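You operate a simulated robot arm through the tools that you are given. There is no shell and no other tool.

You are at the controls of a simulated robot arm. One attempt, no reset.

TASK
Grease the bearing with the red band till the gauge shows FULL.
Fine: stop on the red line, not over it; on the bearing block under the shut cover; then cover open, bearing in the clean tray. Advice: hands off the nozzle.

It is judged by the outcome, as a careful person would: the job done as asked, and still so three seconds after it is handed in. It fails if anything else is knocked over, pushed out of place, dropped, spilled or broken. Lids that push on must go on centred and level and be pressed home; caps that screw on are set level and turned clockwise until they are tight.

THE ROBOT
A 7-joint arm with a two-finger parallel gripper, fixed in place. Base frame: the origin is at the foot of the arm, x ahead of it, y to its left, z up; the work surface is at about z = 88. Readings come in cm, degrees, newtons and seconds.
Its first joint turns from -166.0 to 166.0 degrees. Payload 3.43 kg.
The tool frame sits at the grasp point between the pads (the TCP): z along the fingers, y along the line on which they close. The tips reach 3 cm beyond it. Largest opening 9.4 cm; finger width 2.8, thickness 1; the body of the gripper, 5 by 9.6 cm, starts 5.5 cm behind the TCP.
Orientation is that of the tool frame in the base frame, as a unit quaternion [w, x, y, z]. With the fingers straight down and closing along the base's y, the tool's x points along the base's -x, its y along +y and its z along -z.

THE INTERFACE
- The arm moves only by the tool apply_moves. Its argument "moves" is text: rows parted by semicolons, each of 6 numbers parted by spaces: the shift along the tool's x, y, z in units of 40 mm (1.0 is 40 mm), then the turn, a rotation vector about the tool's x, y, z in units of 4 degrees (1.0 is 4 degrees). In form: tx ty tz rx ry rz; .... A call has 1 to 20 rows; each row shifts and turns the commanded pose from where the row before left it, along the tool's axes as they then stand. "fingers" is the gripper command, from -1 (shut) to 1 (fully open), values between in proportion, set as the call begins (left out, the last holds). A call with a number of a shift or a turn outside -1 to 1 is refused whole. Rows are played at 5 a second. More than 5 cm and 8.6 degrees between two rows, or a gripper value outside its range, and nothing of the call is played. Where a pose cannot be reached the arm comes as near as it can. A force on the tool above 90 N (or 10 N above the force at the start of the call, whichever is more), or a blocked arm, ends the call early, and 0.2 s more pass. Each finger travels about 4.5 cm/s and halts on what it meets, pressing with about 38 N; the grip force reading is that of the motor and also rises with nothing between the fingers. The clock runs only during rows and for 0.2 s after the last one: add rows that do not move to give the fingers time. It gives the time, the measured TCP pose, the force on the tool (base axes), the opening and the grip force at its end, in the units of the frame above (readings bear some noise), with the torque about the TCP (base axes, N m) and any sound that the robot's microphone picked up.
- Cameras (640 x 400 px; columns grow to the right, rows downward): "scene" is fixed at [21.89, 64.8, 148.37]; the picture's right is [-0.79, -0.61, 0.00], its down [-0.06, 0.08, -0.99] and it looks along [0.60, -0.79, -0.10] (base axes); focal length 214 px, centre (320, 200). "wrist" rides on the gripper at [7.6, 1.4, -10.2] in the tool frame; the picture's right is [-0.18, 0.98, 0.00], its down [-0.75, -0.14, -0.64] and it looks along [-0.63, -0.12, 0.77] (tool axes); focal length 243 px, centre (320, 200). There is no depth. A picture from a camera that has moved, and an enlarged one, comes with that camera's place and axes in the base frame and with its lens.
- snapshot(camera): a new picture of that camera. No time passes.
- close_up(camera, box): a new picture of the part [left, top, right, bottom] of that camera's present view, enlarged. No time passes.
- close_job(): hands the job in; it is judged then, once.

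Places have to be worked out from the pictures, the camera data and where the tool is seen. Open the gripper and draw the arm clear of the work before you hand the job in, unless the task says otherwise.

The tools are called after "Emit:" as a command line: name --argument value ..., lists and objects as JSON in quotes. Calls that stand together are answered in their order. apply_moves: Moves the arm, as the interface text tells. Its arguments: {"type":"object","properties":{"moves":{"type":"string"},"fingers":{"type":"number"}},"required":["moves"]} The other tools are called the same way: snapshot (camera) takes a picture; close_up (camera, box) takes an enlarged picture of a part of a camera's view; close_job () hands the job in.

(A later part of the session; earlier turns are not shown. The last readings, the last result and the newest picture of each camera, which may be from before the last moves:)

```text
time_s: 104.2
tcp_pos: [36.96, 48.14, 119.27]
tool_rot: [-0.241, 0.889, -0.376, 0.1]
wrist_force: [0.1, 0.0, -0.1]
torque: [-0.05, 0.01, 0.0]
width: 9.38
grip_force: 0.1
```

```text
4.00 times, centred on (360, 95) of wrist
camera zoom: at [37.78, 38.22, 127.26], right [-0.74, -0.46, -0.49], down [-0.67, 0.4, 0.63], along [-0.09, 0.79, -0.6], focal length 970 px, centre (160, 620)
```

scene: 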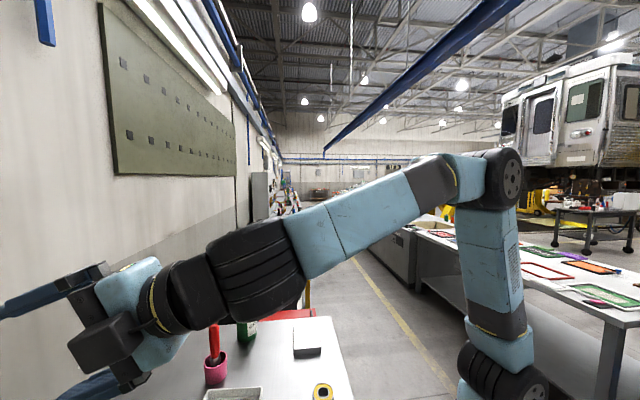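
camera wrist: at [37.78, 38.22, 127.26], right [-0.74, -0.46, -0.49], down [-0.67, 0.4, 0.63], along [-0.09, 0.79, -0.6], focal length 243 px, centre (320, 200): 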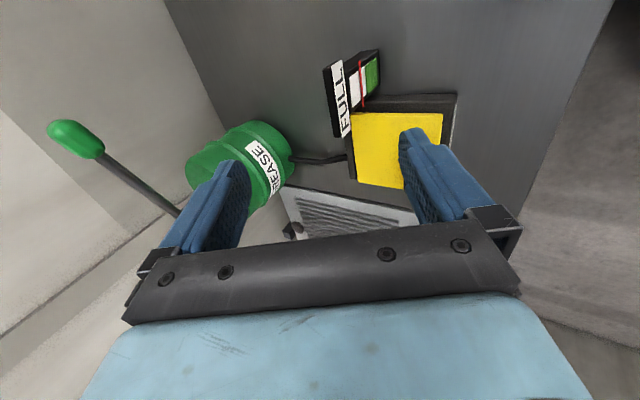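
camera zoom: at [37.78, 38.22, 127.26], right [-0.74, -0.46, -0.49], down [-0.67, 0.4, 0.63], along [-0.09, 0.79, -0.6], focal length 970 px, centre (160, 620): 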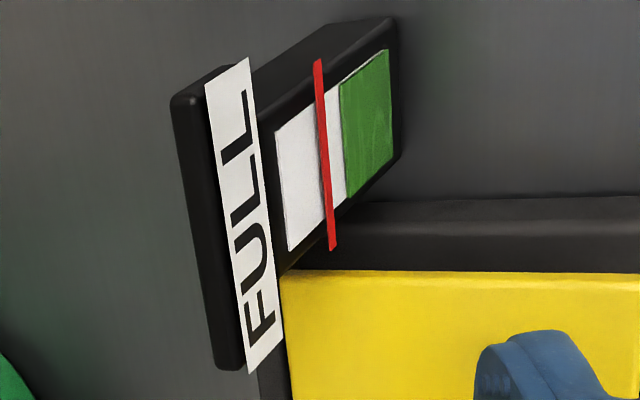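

The level is now about two thirds up, with equal steps per stroke. The red line stands proud of the window, so parallax matters. I'll lower the camera for a more level reading before deciding on the third stroke.

Emit:
apply_moves --moves "0 0.375 0.65 0 0 0;0 0.375 0.65 0 0 0;0 0.375 0.65 0 0 0;0 0.375 0.65 0 0 0;0 0 0 0 0 0"

Emit:
snapshot --camera "wrist"

Emit:
close_up --camera "wrist" --box '[240, 40, 400, 160]'

```text
time_s: 105.4
tcp_pos: [37.1, 48.21, 107.11]
tool_rot: [-0.24, 0.889, -0.376, 0.1]
wrist_force: [0.2, 0.1, 0.4]
torque: [-0.02, 0.01, -0.03]
width: 9.41
grip_force: 0.1
```

```text
taken
camera wrist: at [37.93, 38.27, 115.09], right [-0.74, -0.46, -0.49], down [-0.67, 0.4, 0.63], along [-0.09, 0.79, -0.6], focal length 243 px, centre (320, 200)
```

wrist: 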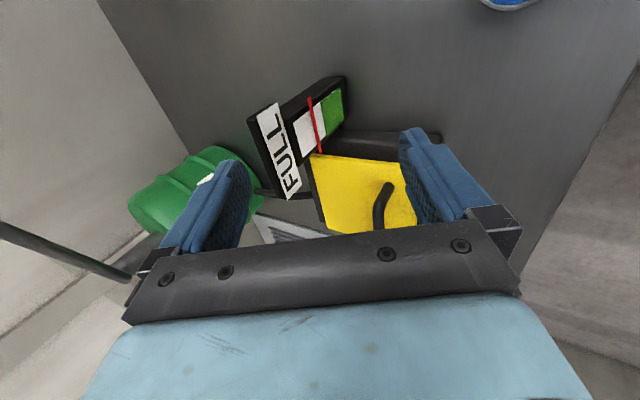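

```text
3.33 times, centred on (320, 100) of wrist
camera zoom: at [37.93, 38.27, 115.09], right [-0.74, -0.46, -0.49], down [-0.67, 0.4, 0.63], along [-0.09, 0.79, -0.6], focal length 809 px, centre (320, 533)
```

zoom: 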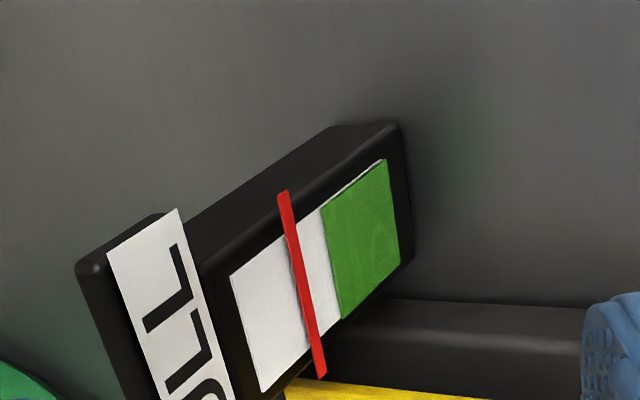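

From this lower view the level reads about 0.46 of the window and the red line about 0.68, so a third stroke should land on the line. I'll measure at higher zoom first.

Emit:
close_up --camera "wrist" --box '[290, 82, 354, 162]'

```text
5.00 times, centred on (322, 122) of wrist
camera zoom: at [37.93, 38.27, 115.09], right [-0.74, -0.46, -0.49], down [-0.67, 0.4, 0.63], along [-0.09, 0.79, -0.6], focal length 1213 px, centre (310, 590)
```

zoom: 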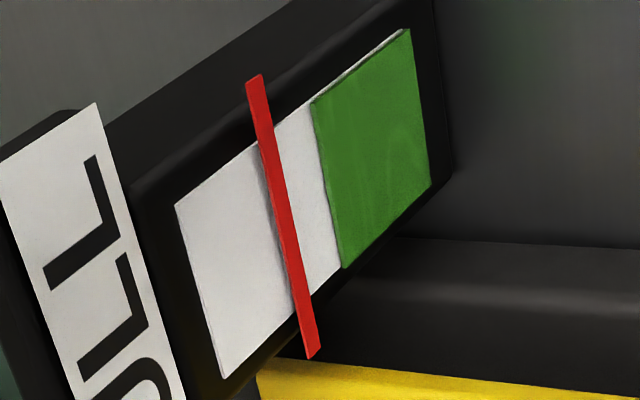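

Allowing for the line standing proud, it sits about three strokes' worth up. I'll go back for a third stroke and stop it slightly short of the stop so it can't overshoot, then check.

Emit:
apply_moves --moves "0 -0.375 -0.65 0 0 0;0 -0.375 -0.65 0 0 0;0 -0.375 -0.65 0 0 0;0 -0.375 -0.65 0 0 0;0 0 0 0 0 0"

Emit:
apply_moves --moves "0 -0.7 0.405 0 0 0;0 -0.7 0.405 0 0 0;0 -0.7 0.405 0 0 0;0 -0.7 0.405 0 0 0;0 -0.7 0.405 0 0 0;0 0 0 1 0 0;0 0 0 1 0 0;0 0 0 1 0 0;0 0 0 1 0 0;0 0 0 1 0 0;0 0 0 1 0 0;0 0 0 1 0 0;0 0 0 1 0 0;0 0 0 1 0 0;0 0 0 1 0 0;0 0 0 1 0 0;0 0 0 1 0 0;0 0 0 1 0 0;0 0 0 1 0 0;0 0 0 1 0 0"

Emit:
apply_moves --moves "0 0 0.4 0 0 0;0 0 0.8 0 0 0;0 0 0.8 0 0 0;0 0 0.8 0 0 0;0 0 0.8 0 0 0;0 0 0.8 0 0 0;0 0 0 0 0 0;0 0 0 0 0 0"

Emit:
snapshot --camera "wrist"

```text
time_s: 106.6
tcp_pos: [37.12, 48.36, 119.13]
tool_rot: [-0.241, 0.889, -0.375, 0.1]
wrist_force: [0.4, -0.3, -0.3]
torque: [-0.01, 0.0, 0.0]
width: 9.42
grip_force: 0.0
```

```text
time_s: 110.8
tcp_pos: [48.7, 59.32, 119.34]
tool_rot: [0.653, -0.651, 0.275, -0.274]
wrist_force: [-0.8, -0.4, -0.4]
torque: [0.01, -0.01, -0.01]
width: 9.4
grip_force: 0.1
```

```text
time_s: 112.6
tcp_pos: [61.27, 71.7, 119.15]
tool_rot: [0.653, -0.65, 0.275, -0.274]
wrist_force: [-0.5, -1.0, 0.4]
torque: [-0.03, -0.01, -0.01]
width: 9.4
grip_force: 0.0
```

```text
taken
camera wrist: at [59.3, 59.08, 117.66], right [-0.13, 0.14, -0.98], down [-0.99, 0.09, 0.14], along [0.11, 0.99, 0.12], focal length 243 px, centre (320, 200)
```

wrist: 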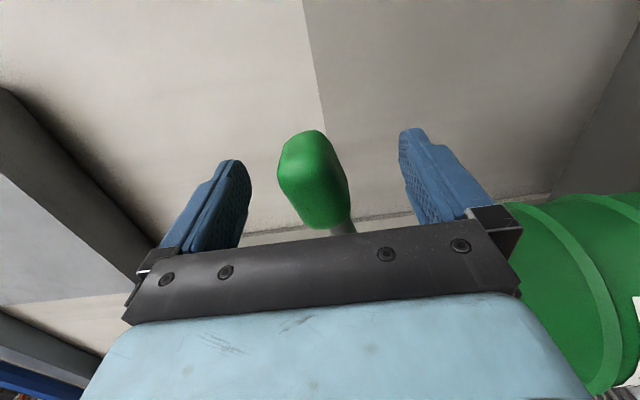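

Same position again. Third stroke, stopping a few millimetres short of the stop.

Emit:
apply_moves --moves "0 0 0 0 0 0;0 0 0 0 0 0;0 0.2 0 0 0 0;0 0.2 0 0 0 0;0 0.2 0 0 0 0;0 0.2 0 0 0 0;0 0.2 0 0 0 0;0 0.2 0 0 0 0;0 0.2 0 0 0 0;0 0.2 0 0 0 0;0 0.2 0 0 0 0;0 0.2 0 0 0 0;0 0.2 0 0 0 0;0 0.1 0 0 0 0;0 0.07 0 0 0 0;0 0 0 0 0 0" --fingers 0.3

Emit:
apply_moves --moves "0 -0.17 0 0 0 0;0 -0.2 0 0 0 0;0 -0.2 0 0 0 0;0 -0.2 0 0 0 0;0 -0.2 0 0 0 0;0 -0.2 0 0 0 0;0 -0.2 0 0 0 0;0 -0.2 0 0 0 0;0 -0.2 0 0 0 0;0 -0.2 0 0 0 0;0 -0.2 0 0 0 0;0 -0.2 0 0 0 0;0 0 0 0 0 0;0 0 0 0 0 0"

Emit:
snapshot --camera "wrist"

```text
time_s: 116.0
tcp_pos: [61.24, 71.73, 109.6]
tool_rot: [0.653, -0.65, 0.275, -0.275]
wrist_force: [-0.1, 0.8, 4.2]
torque: [-0.03, 0.1, -0.01]
width: 6.41
grip_force: 2.0
```

```text
time_s: 119.0
tcp_pos: [61.32, 71.58, 119.36]
tool_rot: [0.652, -0.65, 0.277, -0.274]
wrist_force: [-0.3, -0.2, -0.2]
torque: [-0.01, -0.01, 0.02]
width: 6.1
grip_force: 0.1
```

```text
taken
camera wrist: at [59.32, 58.99, 117.68], right [-0.13, 0.14, -0.98], down [-0.99, 0.09, 0.14], along [0.11, 0.99, 0.12], focal length 243 px, centre (320, 200)
```

wrist: 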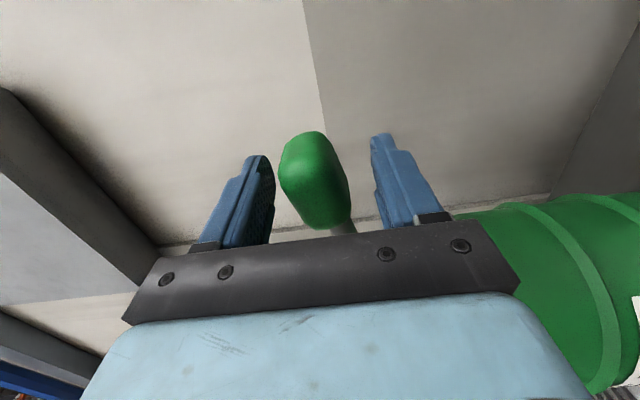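

The third stroke was made down to TCP z = 109.6 and the lever is back up. I'll withdraw and read the gauge from both heights.

Emit:
apply_moves --moves "0 0 0 0 0 0;0 0 0 0 0 0;0 0 -0.4 0 0 0;0 0 -0.8 0 0 0;0 0 -0.8 0 0 0;0 0 -0.8 0 0 0;0 0 -0.8 0 0 0;0 0 -0.8 0 0 0;0 0 0 0 0 0" --fingers 1

Emit:
apply_moves --moves "0 0 0 -1 0 0;0 0 0 -1 0 0;0 0 0 -1 0 0;0 0 0 -1 0 0;0 0 0 -1 0 0;0 0 0 -1 0 0;0 0 0 -1 0 0;0 0 0 -1 0 0;0 0 0 -1 0 0;0 0 0 -1 0 0;0 0 0 -1 0 0;0 0 0 -1 0 0;0 0 0 -1 0 0;0 0 0 -1 0 0;0 0 0 -1 0 0;0 0 0 0 0 0"

Emit:
apply_moves --moves "0 0.7 -0.405 0 0 0;0 0.7 -0.405 0 0 0;0 0.7 -0.405 0 0 0;0 0.7 -0.405 0 0 0;0 0.7 -0.405 0 0 0;0 0.375 0.65 0 0 0;0 0.375 0.65 0 0 0;0 0.375 0.65 0 0 0;0 0.375 0.65 0 0 0;0 0 0 0 0 0"

Emit:
snapshot --camera "wrist"

Emit:
close_up --camera "wrist" --box '[290, 82, 354, 162]'

```text
time_s: 121.0
tcp_pos: [48.77, 59.43, 119.21]
tool_rot: [0.653, -0.65, 0.274, -0.274]
wrist_force: [0.5, -0.7, -0.3]
torque: [0.04, -0.01, 0.01]
width: 9.38
grip_force: 0.0
```

```text
time_s: 124.4
tcp_pos: [48.74, 59.46, 119.32]
tool_rot: [-0.241, 0.89, -0.375, 0.099]
wrist_force: [0.1, 0.0, -0.3]
torque: [0.02, 0.0, 0.02]
width: 9.41
grip_force: 0.0
```

```text
time_s: 126.6
tcp_pos: [37.18, 48.23, 107.13]
tool_rot: [-0.24, 0.89, -0.376, 0.099]
wrist_force: [-0.6, 0.0, 0.3]
torque: [0.02, 0.0, -0.01]
width: 9.4
grip_force: 0.1
```

```text
taken
camera wrist: at [38.0, 38.2, 115.08], right [-0.74, -0.46, -0.49], down [-0.67, 0.4, 0.63], along [-0.09, 0.79, -0.6], focal length 243 px, centre (320, 200)
```

wrist: 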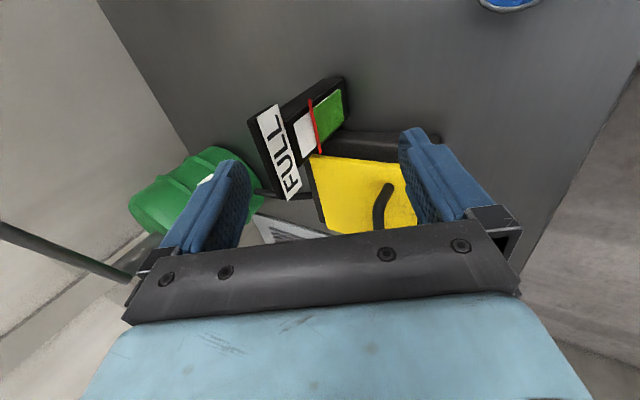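

```text
5.00 times, centred on (322, 122) of wrist
camera zoom: at [38.0, 38.2, 115.08], right [-0.74, -0.46, -0.49], down [-0.67, 0.4, 0.63], along [-0.09, 0.79, -0.6], focal length 1213 px, centre (310, 590)
```

zoom: 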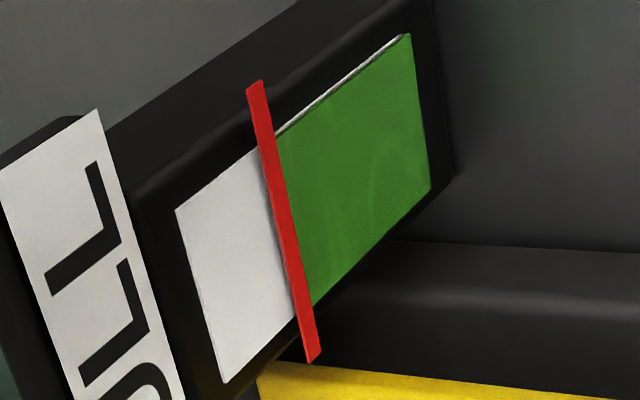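

The green now reaches right up behind the red line from this angle. I'll check from the higher viewpoint as well to rule out parallax.

Emit:
apply_moves --moves "0 -0.375 -0.65 0 0 0;0 -0.375 -0.65 0 0 0;0 -0.375 -0.65 0 0 0;0 -0.375 -0.65 0 0 0;0 0 0 0 0 0;0 0 0 0 0 0"

Emit:
close_up --camera "wrist" --box '[328, 45, 392, 125]'

```text
time_s: 128.0
tcp_pos: [37.19, 48.0, 119.22]
tool_rot: [-0.24, 0.889, -0.376, 0.1]
wrist_force: [-0.3, -0.4, 0.0]
torque: [-0.01, 0.0, -0.03]
width: 9.39
grip_force: 0.1
```

```text
5.00 times, centred on (360, 85) of wrist
camera zoom: at [37.96, 38.12, 127.25], right [-0.74, -0.46, -0.49], down [-0.67, 0.4, 0.63], along [-0.09, 0.79, -0.6], focal length 1213 px, centre (120, 775)
```

zoom: 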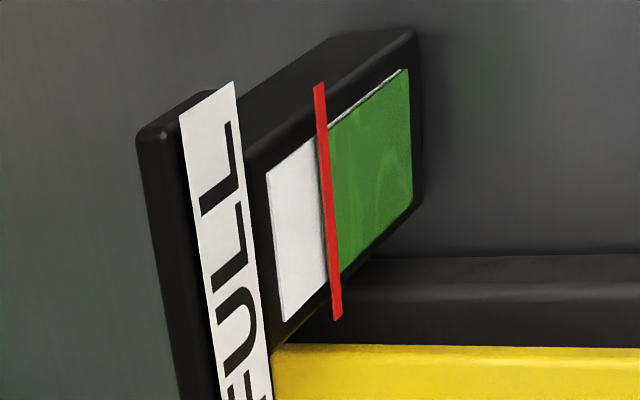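

In both views the top of the green sits exactly behind the red line. I'll zoom further to make sure there's no gap or overshoot.

Emit:
close_up --camera "wrist" --box '[376, 55, 408, 75]'

Emit:
close_up --camera "wrist" --box '[376, 60, 408, 110]'

Emit:
close_up --camera "wrist" --box '[380, 62, 404, 80]'

```text
16.00 times, centred on (392, 65) of wrist
camera zoom: at [37.96, 38.12, 127.25], right [-0.74, -0.46, -0.49], down [-0.67, 0.4, 0.63], along [-0.09, 0.79, -0.6], focal length 3882 px, centre (-832, 2360)
```

zoom: 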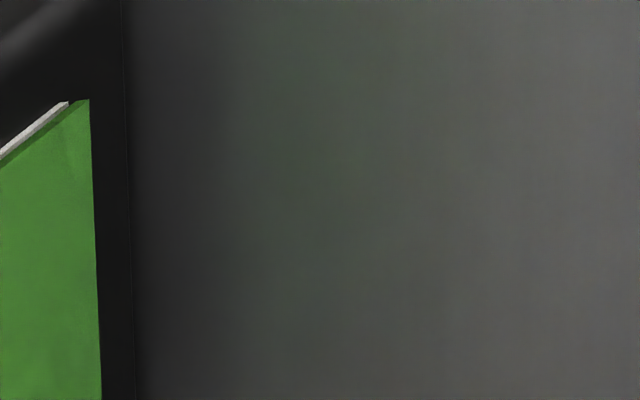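

```text
8.00 times, centred on (392, 85) of wrist
camera zoom: at [37.96, 38.12, 127.25], right [-0.74, -0.46, -0.49], down [-0.67, 0.4, 0.63], along [-0.09, 0.79, -0.6], focal length 1941 px, centre (-256, 1120)
```

zoom: 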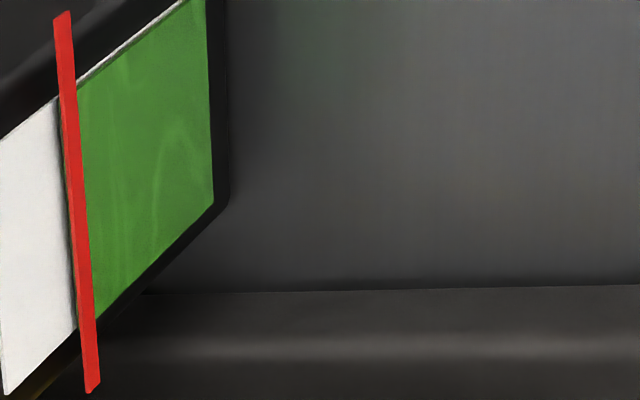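

```text
16.00 times, centred on (392, 71) of wrist
camera zoom: at [37.96, 38.12, 127.25], right [-0.74, -0.46, -0.49], down [-0.67, 0.4, 0.63], along [-0.09, 0.79, -0.6], focal length 3882 px, centre (-832, 2264)
```

zoom: 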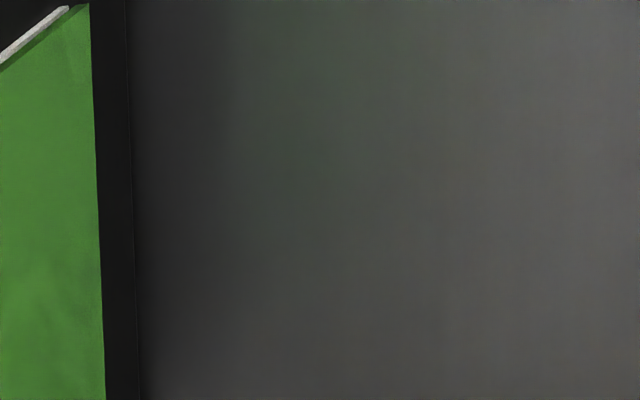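

There's a thin dark edge beside the red bar, so I'll zoom there to see whether it's green or shadow.

Emit:
close_up --camera "wrist" --box '[376, 70, 396, 90]'

Emit:
close_up --camera "wrist" --box '[378, 84, 394, 104]'

```text
16.00 times, centred on (386, 80) of wrist
camera zoom: at [37.96, 38.12, 127.25], right [-0.74, -0.46, -0.49], down [-0.67, 0.4, 0.63], along [-0.09, 0.79, -0.6], focal length 3882 px, centre (-736, 2120)
```

zoom: 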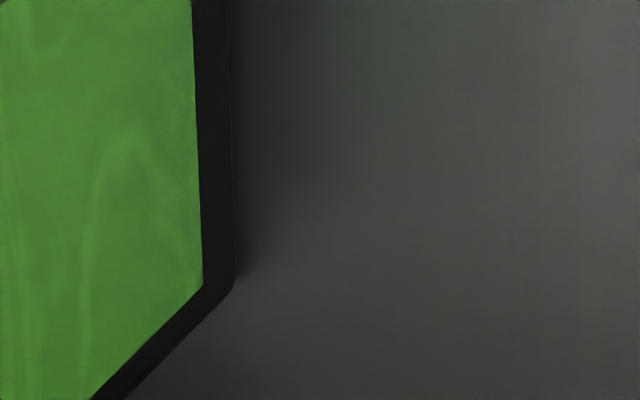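

```text
16.00 times, centred on (386, 94) of wrist
camera zoom: at [37.96, 38.12, 127.25], right [-0.74, -0.46, -0.49], down [-0.67, 0.4, 0.63], along [-0.09, 0.79, -0.6], focal length 3882 px, centre (-736, 1896)
```

zoom: 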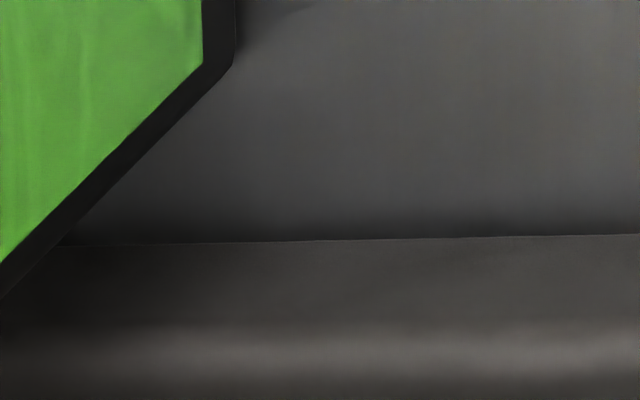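

My box was off, since the zoom keeps its aspect ratio. The red bar is near column 361, so I'll re-aim there.

Emit:
close_up --camera "wrist" --box '[347, 70, 375, 87]'

Emit:
close_up --camera "wrist" --box '[350, 86, 376, 102]'

```text
16.00 times, centred on (361, 78) of wrist
camera zoom: at [37.96, 38.12, 127.25], right [-0.74, -0.46, -0.49], down [-0.67, 0.4, 0.63], along [-0.09, 0.79, -0.6], focal length 3882 px, centre (-336, 2144)
```

zoom: 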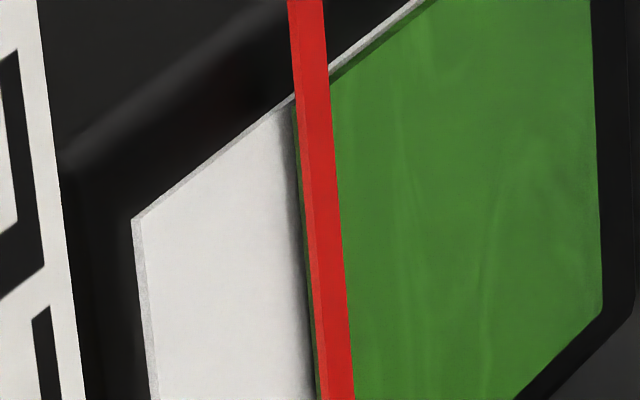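

```text
16.00 times, centred on (363, 94) of wrist
camera zoom: at [37.96, 38.12, 127.25], right [-0.74, -0.46, -0.49], down [-0.67, 0.4, 0.63], along [-0.09, 0.79, -0.6], focal length 3882 px, centre (-368, 1896)
```

zoom: 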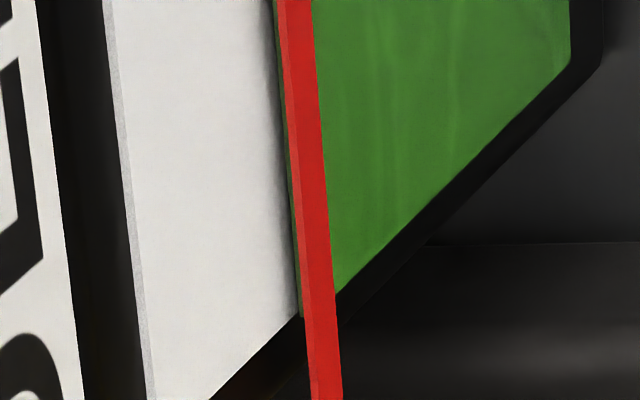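

From the high angle a sliver of green's top edge just peeks beside the red bar, so the level is within the bar's height. I'll take a lower view at high zoom to pin it down.

Emit:
apply_moves --moves "0 0.375 0.65 0 0 0;0 0.375 0.65 0 0 0;0 0.375 0.65 0 0 0;0 0.375 0.65 0 0 0;0 0.2 0.4 0 0 0;0 0 0 0 0 0" --fingers -0.4

Emit:
snapshot --camera "wrist"

Emit:
close_up --camera "wrist" --box '[270, 80, 350, 180]'

```text
time_s: 129.4
tcp_pos: [37.13, 48.19, 105.36]
tool_rot: [-0.24, 0.89, -0.375, 0.099]
wrist_force: [-0.3, 0.2, 0.0]
torque: [0.02, 0.0, 0.02]
width: 2.81
grip_force: 0.1
```

```text
taken
camera wrist: at [37.88, 38.25, 113.32], right [-0.74, -0.46, -0.49], down [-0.67, 0.4, 0.63], along [-0.09, 0.79, -0.6], focal length 243 px, centre (320, 200)
```

wrist: 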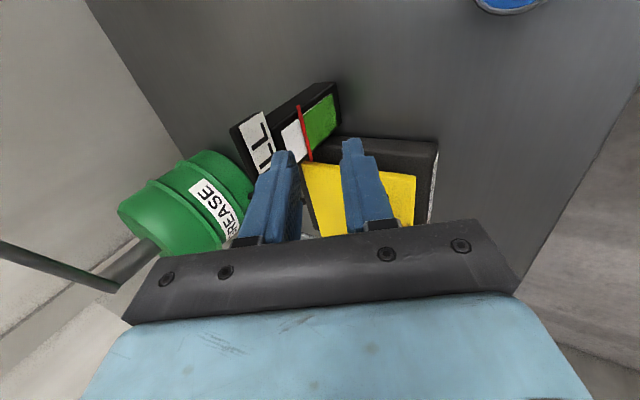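

```text
4.00 times, centred on (310, 130) of wrist
camera zoom: at [37.88, 38.25, 113.32], right [-0.74, -0.46, -0.49], down [-0.67, 0.4, 0.63], along [-0.09, 0.79, -0.6], focal length 970 px, centre (360, 480)
```

zoom: 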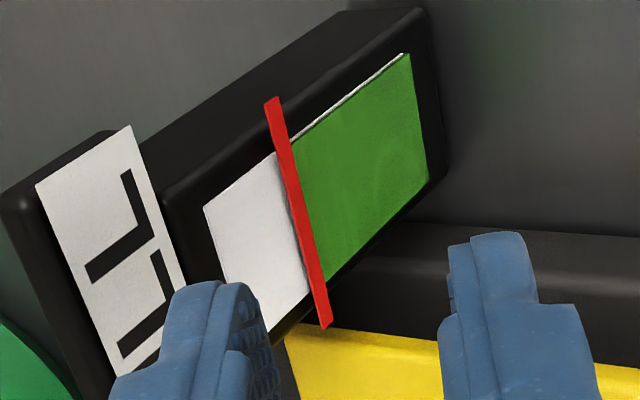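

Emit:
close_up --camera "wrist" --box '[290, 107, 318, 124]'

Emit:
close_up --camera "wrist" --box '[294, 126, 322, 143]'

```text
16.00 times, centred on (304, 116) of wrist
camera zoom: at [37.88, 38.25, 113.32], right [-0.74, -0.46, -0.49], down [-0.67, 0.4, 0.63], along [-0.09, 0.79, -0.6], focal length 3882 px, centre (576, 1552)
```

zoom: 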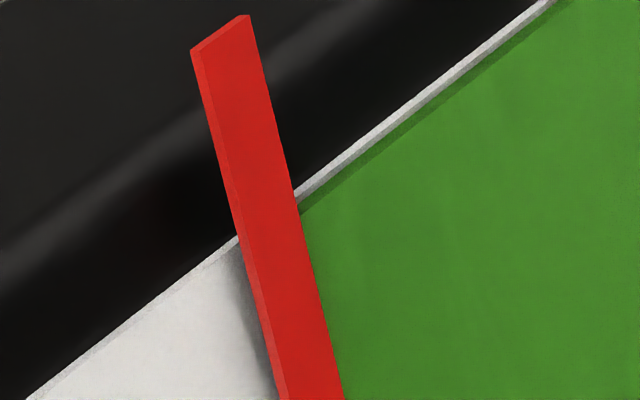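

```text
16.00 times, centred on (308, 134) of wrist
camera zoom: at [37.88, 38.25, 113.32], right [-0.74, -0.46, -0.49], down [-0.67, 0.4, 0.63], along [-0.09, 0.79, -0.6], focal length 3882 px, centre (512, 1248)
```

zoom: 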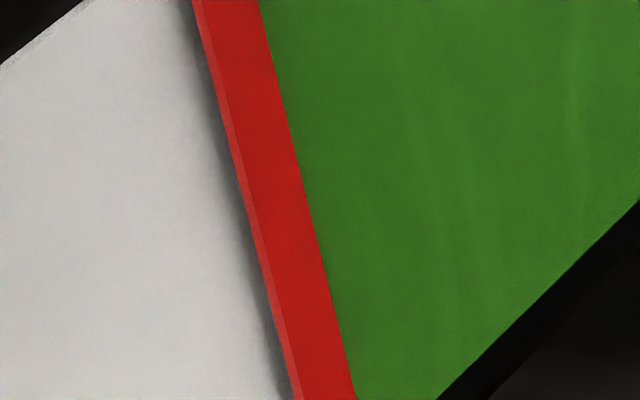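

From the low angle the top of the green is fully hidden behind the red bar and nothing shows above it, so the level is on the line and not over. Pumping is done. Now I'll rise, return the tool to vertical and move above the cover's handle.

Emit:
apply_moves --moves "0 -0.417 -0.722 0 0 0;0 -0.417 -0.722 0 0 0;0 -0.417 -0.722 0 0 0;0 0 0 -1 0 0;0 0 0 -1 0 0;0 0 0 -1 0 0;0 0 0 -1 0 0;0 0 0 -1 0 0;0 0 0 -1 0 0;0 0 0 -1 0 0;0 0 0 -0.5 0 0;-0.8125 0 0 0 0 0;-0.8125 0 0 0 0 0;-0.8125 0 0 0 0 0;-0.8125 0 0 0 0 0;0 0 0 0 0 0;0 0 0 0 0 0" --fingers -0.32

Emit:
snapshot --camera "wrist"

Emit:
close_up --camera "wrist" --box '[230, 20, 410, 155]'

```text
time_s: 133.0
tcp_pos: [28.34, 57.46, 115.49]
tool_rot: [-0.002, 0.921, -0.389, -0.001]
wrist_force: [-0.1, 0.1, 1.4]
torque: [-0.02, 0.0, -0.02]
width: 3.21
grip_force: 0.1
```

```text
taken
camera wrist: at [32.66, 51.08, 125.63], right [-0.83, -0.55, 0.0], down [-0.42, 0.64, 0.64], along [-0.36, 0.54, -0.76], focal length 243 px, centre (320, 200)
```

wrist: 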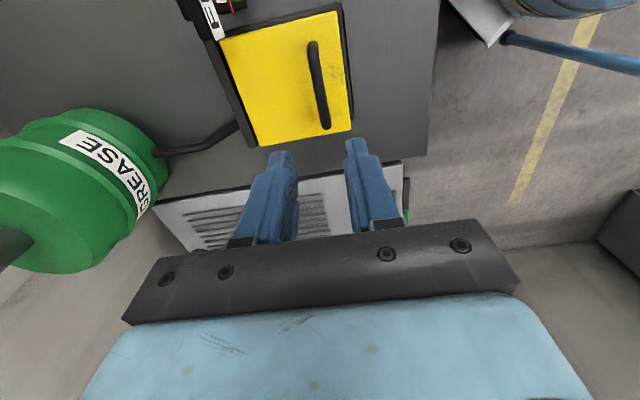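

```text
2.96 times, centred on (320, 88) of wrist
camera zoom: at [32.66, 51.08, 125.63], right [-0.83, -0.55, 0.0], down [-0.42, 0.64, 0.64], along [-0.36, 0.54, -0.76], focal length 719 px, centre (320, 533)
```

zoom: 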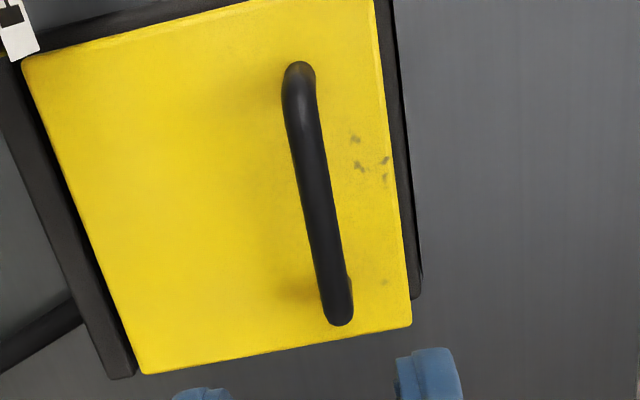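

The handle bar lies directly under the tool axis (within ~1 mm). I'll descend most of the way toward it.

Emit:
apply_moves --moves "0 0 0.5 0 0 0;0 0 0.8 0 0 0;0 0 0.8 0 0 0;0 0 0.6 0 0 0;0 0 0.3 0 0 0;0 0 0 0 0 0;0 0 0 0 0 0"

Emit:
close_up --camera "wrist" --box '[220, 60, 420, 220]'

```text
time_s: 134.6
tcp_pos: [28.34, 57.71, 103.67]
tool_rot: [-0.003, 0.921, -0.39, -0.001]
wrist_force: [-0.3, -1.2, -0.4]
torque: [-0.04, 0.02, 0.0]
width: 3.21
grip_force: 0.0
```

```text
2.50 times, centred on (320, 140) of wrist
camera zoom: at [32.67, 51.19, 113.79], right [-0.83, -0.55, 0.0], down [-0.42, 0.64, 0.64], along [-0.36, 0.54, -0.76], focal length 606 px, centre (320, 350)
```

zoom: 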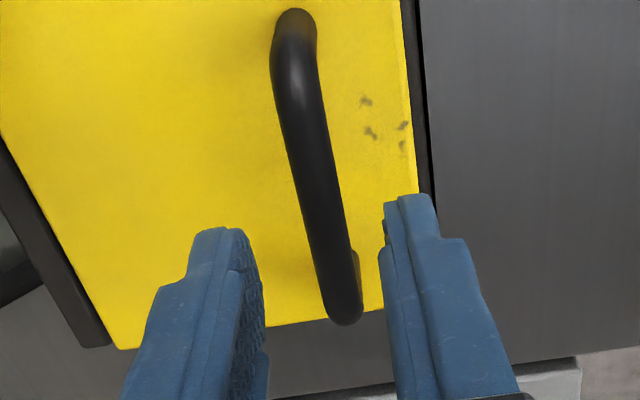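

Still aligned. I'll lower the last 4.8 cm so the tips pass either side of the bar, staying ~1.5 cm above the cover.

Emit:
apply_moves --moves "0 -0.04 0.2 0 0 0;0 0 0.3 0 0 0;0 0 0.3 0 0 0;0 0 0.2 0 0 0;0 0 0.15 0 0 0;0 0 0 0 0 0;0 0 0 0 0 0"

Emit:
close_up --camera "wrist" --box '[220, 60, 420, 220]'

```text
time_s: 136.2
tcp_pos: [28.27, 57.87, 99.0]
tool_rot: [-0.002, 0.921, -0.389, 0.001]
wrist_force: [0.4, -0.2, 0.9]
torque: [-0.01, 0.01, -0.02]
width: 3.21
grip_force: 0.0
```

```text
2.50 times, centred on (320, 140) of wrist
camera zoom: at [32.59, 51.26, 109.02], right [-0.83, -0.55, 0.0], down [-0.42, 0.64, 0.64], along [-0.36, 0.54, -0.76], focal length 606 px, centre (320, 350)
```

zoom: 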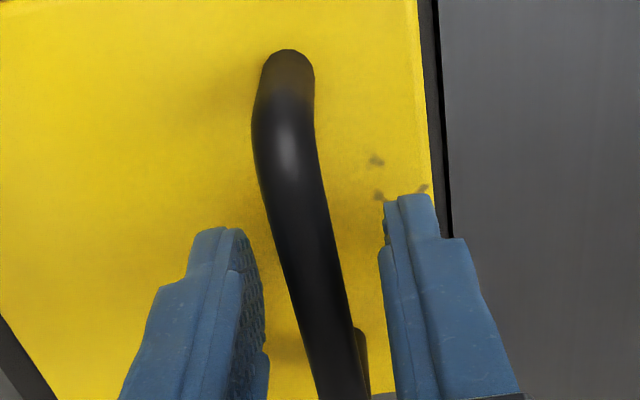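

The bar is between the fingers. I'll close to grip it.

Emit:
apply_moves --moves "0 0 0 0 0 0;0 0 0 0 0 0;0 0 0 0 0 0;0 0 0 0 0 0" --fingers -1

Emit:
close_up --camera "wrist" --box '[220, 60, 420, 220]'

```text
time_s: 137.2
tcp_pos: [28.2, 57.72, 98.93]
tool_rot: [-0.003, 0.921, -0.389, -0.001]
wrist_force: [-0.5, -2.0, -1.0]
torque: [-0.04, -0.03, 1.04]
width: 1.65
grip_force: 45.2
```

```text
2.50 times, centred on (320, 140) of wrist
camera zoom: at [32.58, 51.25, 109.03], right [-0.83, -0.55, 0.0], down [-0.43, 0.64, 0.64], along [-0.36, 0.54, -0.76], focal length 606 px, centre (320, 350)
```

zoom: 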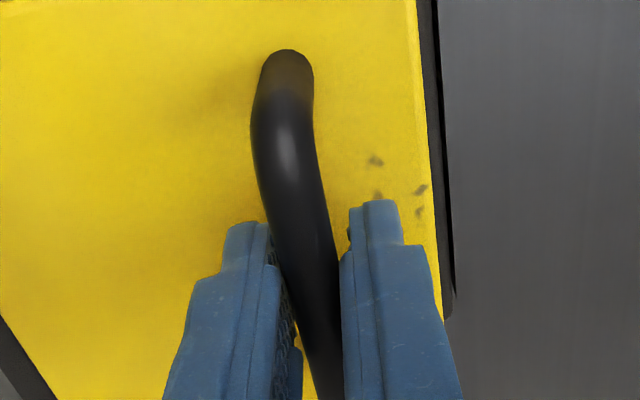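

The grip reads 1.65 cm with a 1 N·m twist about z, so the bar is a little out of square with the pads. I'll turn the tool a couple of degrees in the direction it's being twisted and see if that relaxes.

Emit:
apply_moves --moves "0 0 0 0 0 -0.5;0 0 0 0 0 0;0 0 0 0 0 0"

```text
time_s: 138.0
tcp_pos: [28.28, 57.69, 98.97]
tool_rot: [-0.001, 0.928, -0.373, -0.002]
wrist_force: [2.0, -4.1, -0.8]
torque: [0.12, 0.12, -1.02]
width: 1.66
grip_force: 45.0
```

The twist flipped sign with the same width, so the bar is really ~1.65 cm and square to within a degree. I'll split the difference and start lifting the cover along its arc.

Emit:
apply_moves --moves "0 0 0 0 0 0.25;0 -0.105 -0.229 0 0 0;0 -0.125 -0.219 0 0 0;0 0 0 0 0 0"

Emit:
close_up --camera "wrist" --box '[180, 20, 420, 220]'

```text
time_s: 139.0
tcp_pos: [28.94, 58.33, 100.64]
tool_rot: [-0.003, 0.925, -0.38, -0.001]
wrist_force: [-2.6, 20.1, -11.7]
torque: [0.58, 0.69, -0.41]
width: 1.65
grip_force: 44.9
```

```text
2.00 times, centred on (300, 120) of wrist
camera zoom: at [33.35, 51.98, 110.75], right [-0.82, -0.57, 0.0], down [-0.44, 0.63, 0.65], along [-0.37, 0.53, -0.76], focal length 485 px, centre (360, 360)
```

zoom: 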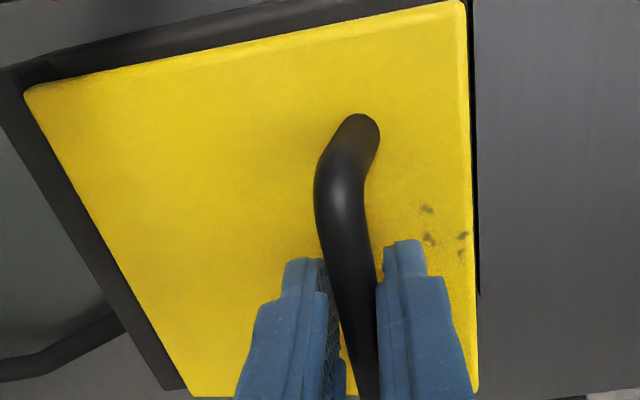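

The cover is lifting; the sideways load comes from the tight grip. I'll relax to a loose cage: the front finger alone can push the bar along its arc. Then I'll continue.

Emit:
apply_moves --moves "0 0 0 0 0 0;0 0 0 0 0 0;0 -0.143 -0.207 0 0 0;0 -0.161 -0.194 0 0 0;0 -0.177 -0.179 0 0 0;0 0 0 0 0 0" --fingers -0.5

Emit:
close_up --camera "wrist" --box '[180, 20, 420, 220]'

```text
time_s: 140.4
tcp_pos: [30.55, 59.67, 102.94]
tool_rot: [-0.002, 0.924, -0.381, -0.001]
wrist_force: [-0.8, -1.8, -0.2]
torque: [-0.02, 0.0, -0.01]
width: 2.43
grip_force: 1.4
```

```text
2.00 times, centred on (300, 120) of wrist
camera zoom: at [34.95, 53.29, 113.14], right [-0.82, -0.57, 0.0], down [-0.44, 0.63, 0.64], along [-0.36, 0.53, -0.76], focal length 485 px, centre (360, 360)
```

zoom: 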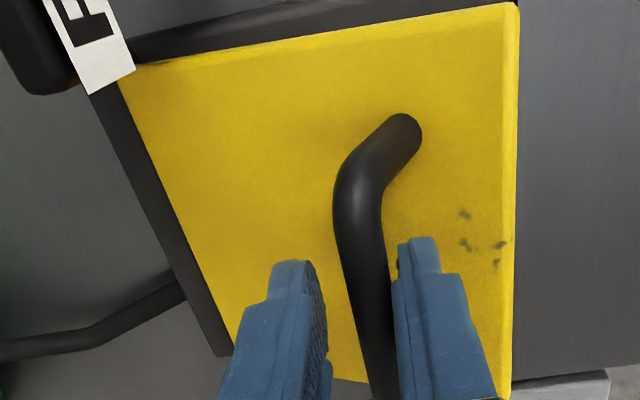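

That works well: the bar leans on the front finger with only ~2 N. I'll continue opening toward vertical.

Emit:
apply_moves --moves "0 -0.192 -0.163 0 0 0;0 -0.2055 -0.146 0 0 0;0 -0.2175 -0.127 0 0 0;0 -0.228 -0.108 0 0 0;0 -0.236 -0.087 0 0 0;0 -0.243 -0.0665 0 0 0;0 0 0 0 0 0"

Emit:
close_up --camera "wrist" --box '[180, 20, 420, 220]'

```text
time_s: 142.0
tcp_pos: [34.15, 63.49, 105.81]
tool_rot: [-0.002, 0.924, -0.381, -0.001]
wrist_force: [-0.4, -0.2, 0.9]
torque: [0.02, 0.02, 0.01]
width: 2.36
grip_force: 0.0
```

```text
2.00 times, centred on (300, 120) of wrist
camera zoom: at [38.46, 57.12, 116.0], right [-0.82, -0.57, 0.0], down [-0.44, 0.63, 0.64], along [-0.36, 0.53, -0.76], focal length 485 px, centre (360, 360)
```

zoom: 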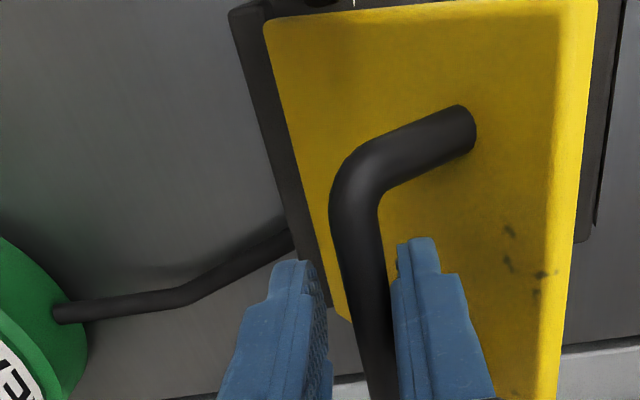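

Continuing past vertical.

Emit:
apply_moves --moves "0 -0.248 -0.045 0 0 0;0 -0.251 -0.023 0 0 0;0 -0.252 -0.001 0 0 0;0 -0.251 0.0205 0 0 0;0 -0.248 0.0425 0 0 0;0 -0.2435 0.05 0 0 0;0 0 0 0 0 0"

Emit:
close_up --camera "wrist" --box '[180, 20, 420, 220]'

```text
time_s: 143.6
tcp_pos: [38.34, 67.58, 105.6]
tool_rot: [-0.002, 0.925, -0.381, -0.002]
wrist_force: [0.4, -0.5, 0.0]
torque: [-0.02, -0.01, 0.01]
width: 2.33
grip_force: 0.0
```

```text
2.00 times, centred on (300, 120) of wrist
camera zoom: at [42.78, 61.23, 115.72], right [-0.82, -0.57, 0.0], down [-0.44, 0.63, 0.64], along [-0.36, 0.53, -0.76], focal length 485 px, centre (360, 360)
```

zoom: 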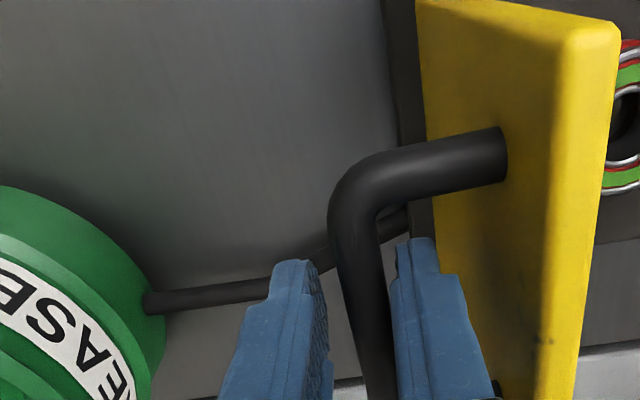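

The greased bearing shows a green ring on its face now. I'll push the cover the rest of the way to its open stop.

Emit:
apply_moves --moves "0 -0.237 0.07 0 0 0;0 -0.229 0.09 0 0 0;0 -0.219 0.1 0 0 0;0 -0.08 0.04 0 0 0;0 0 0 0 0 0"

Emit:
close_up --camera "wrist" --box '[180, 20, 420, 220]'

```text
time_s: 144.8
tcp_pos: [40.32, 69.97, 104.43]
tool_rot: [-0.002, 0.925, -0.381, -0.001]
wrist_force: [0.0, 0.2, -0.4]
torque: [-0.02, 0.0, 0.02]
width: 2.33
grip_force: 0.1
```

```text
2.00 times, centred on (300, 120) of wrist
camera zoom: at [44.84, 63.55, 114.56], right [-0.82, -0.57, 0.0], down [-0.44, 0.63, 0.64], along [-0.37, 0.53, -0.76], focal length 485 px, centre (360, 360)
```

zoom: 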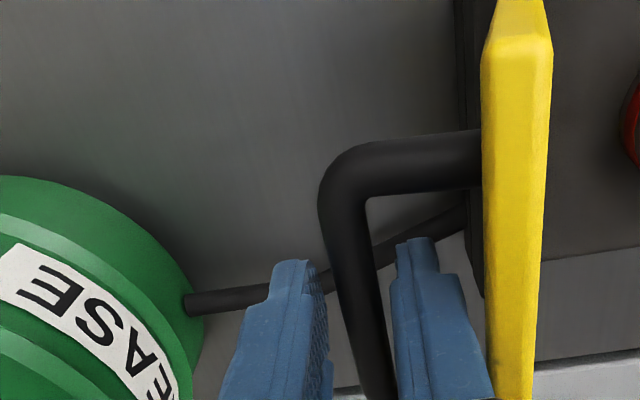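

The cover stands open at its stop and the bar is free between the fingers. I'll withdraw straight up and verify it stays open.

Emit:
apply_moves --moves "0 -0.02 -0.15 0 0 0;0 -0.02 -0.3 0 0 0;0 0 -0.5 0 0 0;0 0 -0.7 0 0 0;0 0 -0.8 0 0 0;0 0 -0.8 0 0 0;0 0 -0.8 0 0 0;0 0 0 0 0 0"

Emit:
snapshot --camera "wrist"

```text
time_s: 146.6
tcp_pos: [40.56, 69.86, 120.63]
tool_rot: [-0.001, 0.925, -0.381, -0.001]
wrist_force: [0.2, 0.4, -0.2]
torque: [0.02, -0.02, 0.01]
width: 2.34
grip_force: 0.0
```

```text
taken
camera wrist: at [45.12, 63.48, 130.85], right [-0.82, -0.57, 0.0], down [-0.44, 0.63, 0.64], along [-0.37, 0.53, -0.76], focal length 243 px, centre (320, 200)
```

wrist: 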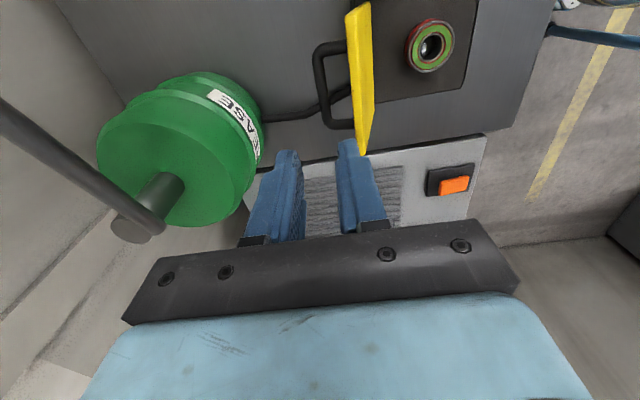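

The cover stays open and the bearing's face shows fresh grease. I'll move over the bearing on its post and open the fingers.

Emit:
apply_moves --moves "-0.016 0.5 0 0 0 0;-0.016 0.9 0 0 0 0;-0.016 0.9 0 0 0 0;-0.016 0.9 0 0 0 0;0 0.48 0 0 0 0;0 0 0 0 0 0;0 0 0 0 0 0" --fingers 1

Emit:
snapshot --camera "wrist"

Emit:
close_up --camera "wrist" --box '[240, 10, 400, 138]'

```text
time_s: 148.2
tcp_pos: [29.84, 59.74, 120.81]
tool_rot: [-0.001, 0.924, -0.381, -0.002]
wrist_force: [-0.5, 1.5, 0.0]
torque: [-0.03, -0.01, 0.0]
width: 9.4
grip_force: 0.0
```

```text
taken
camera wrist: at [34.12, 53.3, 130.9], right [-0.82, -0.57, 0.0], down [-0.44, 0.63, 0.64], along [-0.36, 0.53, -0.76], focal length 243 px, centre (320, 200)
```

wrist: 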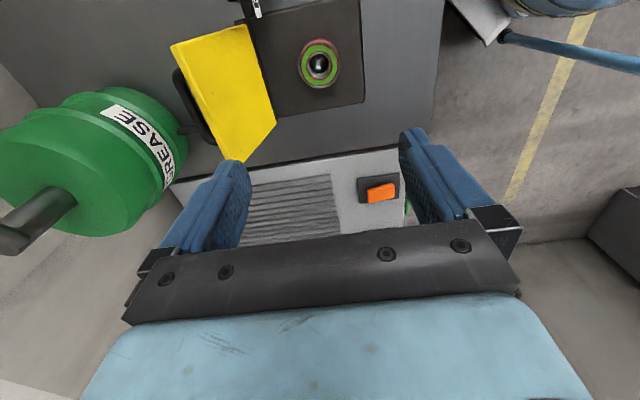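

```text
3.12 times, centred on (320, 74) of wrist
camera zoom: at [34.12, 53.3, 130.9], right [-0.82, -0.57, 0.0], down [-0.44, 0.63, 0.64], along [-0.36, 0.53, -0.76], focal length 758 px, centre (320, 594)
```

zoom: 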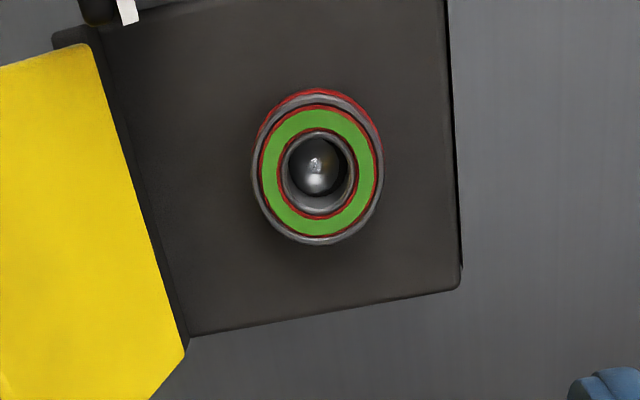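

The bearing's centre measures [30.05, 59.5], about 3 mm off the tool axis. I'll correct and descend partway with the fingers at 8 cm.

Emit:
apply_moves --moves "0.081 -0.03 0.5 0 0 0;0 0 0.8 0 0 0;0 0 0.8 0 0 0;0 0 0.8 0 0 0;0 0 0.7 0 0 0;0 0 0.3 0 0 0;0 0 0 0 0 0;0 0 0 0 0 0" --fingers 0.7

Emit:
close_up --camera "wrist" --box '[220, 40, 420, 200]'

```text
time_s: 150.0
tcp_pos: [30.2, 59.41, 105.03]
tool_rot: [-0.002, 0.925, -0.38, -0.001]
wrist_force: [0.3, 0.7, -0.5]
torque: [-0.01, 0.03, -0.01]
width: 7.97
grip_force: 0.1
```

```text
2.50 times, centred on (320, 120) of wrist
camera zoom: at [34.63, 53.03, 115.19], right [-0.82, -0.57, 0.0], down [-0.44, 0.63, 0.64], along [-0.37, 0.53, -0.76], focal length 606 px, centre (320, 400)
```

zoom: 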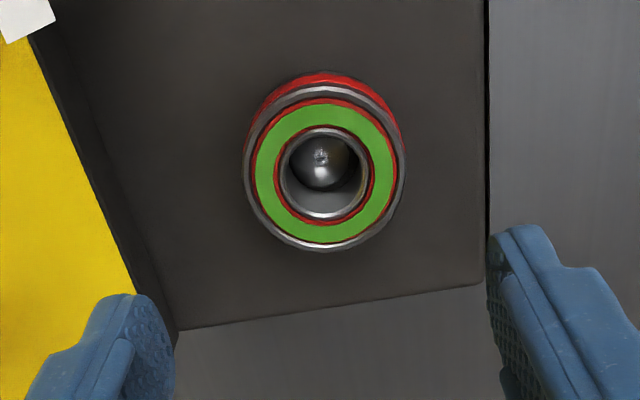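

The bearing is within ~2–3 mm of the axis. I'll trim that and descend around it.

Emit:
apply_moves --moves "-0.05 0.005 0.5 0 0 0;0 0 0.7 0 0 0;0 0 0.6 0 0 0;0 0 0.4 0 0 0;0 0 0.2 0 0 0;0 0 0 0 0 0;0 0 0 0 0 0"

Emit:
close_up --camera "wrist" --box '[220, 60, 420, 220]'

```text
time_s: 151.6
tcp_pos: [30.18, 59.64, 95.56]
tool_rot: [-0.002, 0.924, -0.382, -0.001]
wrist_force: [0.4, 0.2, -0.5]
torque: [0.01, -0.01, -0.01]
width: 8.0
grip_force: 0.0
```

```text
2.50 times, centred on (320, 140) of wrist
camera zoom: at [34.63, 53.24, 105.62], right [-0.82, -0.57, 0.0], down [-0.44, 0.63, 0.64], along [-0.37, 0.53, -0.76], focal length 606 px, centre (320, 350)
```

zoom: 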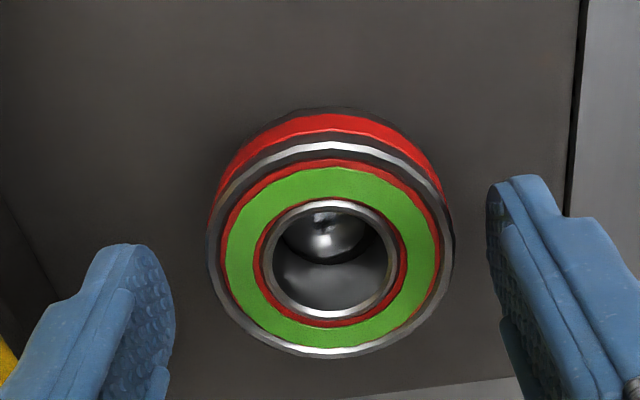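

I'll make a final 3 mm correction and lower to the same height at which I released it.

Emit:
apply_moves --moves "-0.08 0.045 0.1 0 0 0;0 0 0.15 0 0 0;0 0 0.1 0 0 0;0 0 0 0 0 0;0 0 0 0 0 0"

Emit:
close_up --camera "wrist" --box '[220, 60, 420, 220]'

```text
time_s: 152.8
tcp_pos: [29.78, 59.83, 94.2]
tool_rot: [-0.002, 0.925, -0.381, -0.001]
wrist_force: [0.3, -0.8, -0.1]
torque: [-0.01, -0.01, -0.02]
width: 8.0
grip_force: 0.1
```

```text
2.50 times, centred on (320, 140) of wrist
camera zoom: at [34.16, 53.39, 104.25], right [-0.82, -0.57, 0.0], down [-0.44, 0.63, 0.64], along [-0.36, 0.53, -0.76], focal length 606 px, centre (320, 350)
```

zoom: 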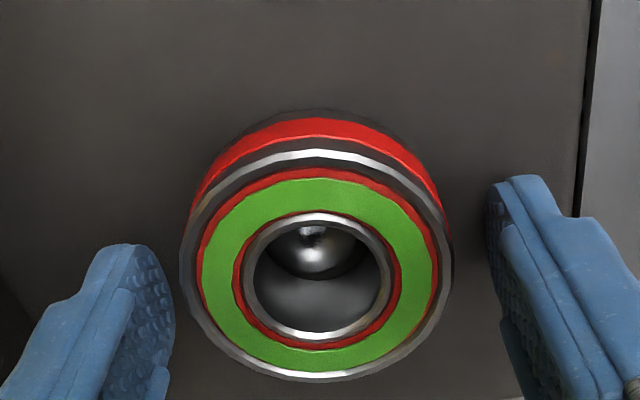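

Aligned to within a millimetre. Closing on the bearing.

Emit:
apply_moves --moves "0 0 0 0 0 0;0 0 0 0 0 0;0 0 0 0 0 0;0 0 0 0 0 0;0 0 0 0 0 0" --fingers -1

Emit:
apply_moves --moves "0 0 -0.1 0 0 0;0 0 -0.15 0 0 0;0 0 -0.25 0 0 0;0 0 -0.4 0 0 0;0 0 0 0 0 0"

Emit:
close_up --camera "wrist" --box '[220, 60, 420, 220]'

```text
time_s: 154.0
tcp_pos: [29.53, 59.79, 94.14]
tool_rot: [-0.002, 0.924, -0.381, -0.001]
wrist_force: [0.0, 0.7, 0.8]
torque: [-0.11, 0.07, 0.0]
width: 5.86
grip_force: 37.9
```

```text
time_s: 155.2
tcp_pos: [29.59, 59.76, 97.55]
tool_rot: [-0.001, 0.925, -0.381, -0.001]
wrist_force: [-1.4, 1.1, -3.2]
torque: [-0.03, 0.01, 0.02]
width: 5.88
grip_force: 38.4
```

```text
2.50 times, centred on (320, 140) of wrist
camera zoom: at [34.18, 53.38, 107.77], right [-0.82, -0.57, 0.0], down [-0.44, 0.63, 0.64], along [-0.37, 0.53, -0.76], focal length 606 px, centre (320, 350)
```

zoom: 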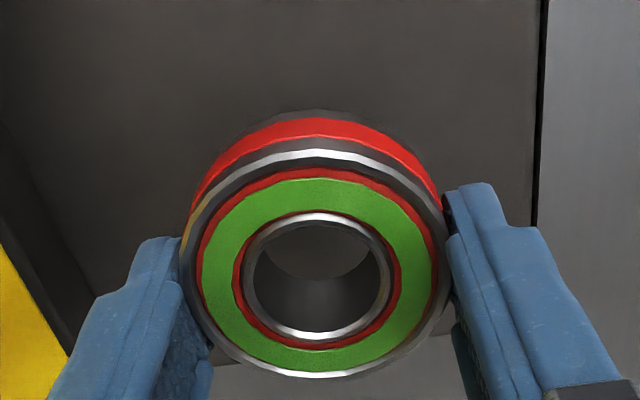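

The bearing is gripped and clear of the post. I'll lift it higher and carry it across to the clean tray, whose centre I estimate at [65, 45].

Emit:
apply_moves --moves "0 0 -0.5 0 0 0;0 0 -0.7 0 0 0;0 0 -0.8 0 0 0;0 0 -0.8 0 0 0;0 0 -0.8 0 0 0;0 0 -0.8 0 0 0;0 0 0 0 0 0"

Emit:
apply_moves --moves "0.3 -0.12 0 0 0 0;0.6 -0.24 0 0 0 0;0.64 -0.26 0 0 0 0;0.64 -0.26 0 0 0 0;0.64 -0.26 0 0 0 0;0.64 -0.26 0 0 0 0;0.64 -0.26 0 0 0 0;0.64 -0.26 0 0 0 0;0.64 -0.26 0 0 0 0;0.64 -0.26 0 0 0 0;0.64 -0.26 0 0 0 0;0.64 -0.26 0 0 0 0;0.6 -0.24 0 0 0 0;0.4 -0.16 0 0 0 0;0 0 0 0 0 0;0 0 0 0 0 0"

Emit:
snapshot --camera "wrist"

```text
time_s: 156.8
tcp_pos: [29.83, 59.7, 115.39]
tool_rot: [-0.002, 0.924, -0.381, -0.002]
wrist_force: [-0.2, 0.0, -2.9]
torque: [0.0, 0.04, -0.04]
width: 5.91
grip_force: 37.8
```

```text
time_s: 160.2
tcp_pos: [62.91, 45.72, 114.98]
tool_rot: [-0.003, 0.925, -0.381, -0.001]
wrist_force: [-0.9, 0.2, -2.2]
torque: [0.0, 0.03, 0.02]
width: 5.88
grip_force: 37.8
```

```text
taken
camera wrist: at [67.38, 39.25, 125.08], right [-0.82, -0.57, 0.0], down [-0.44, 0.63, 0.64], along [-0.37, 0.53, -0.76], focal length 243 px, centre (320, 200)
```

wrist: 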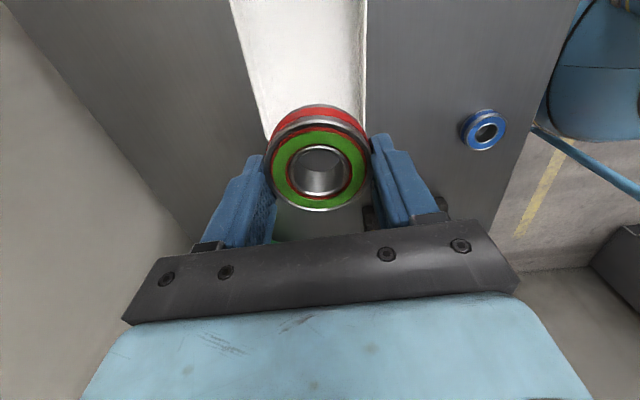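

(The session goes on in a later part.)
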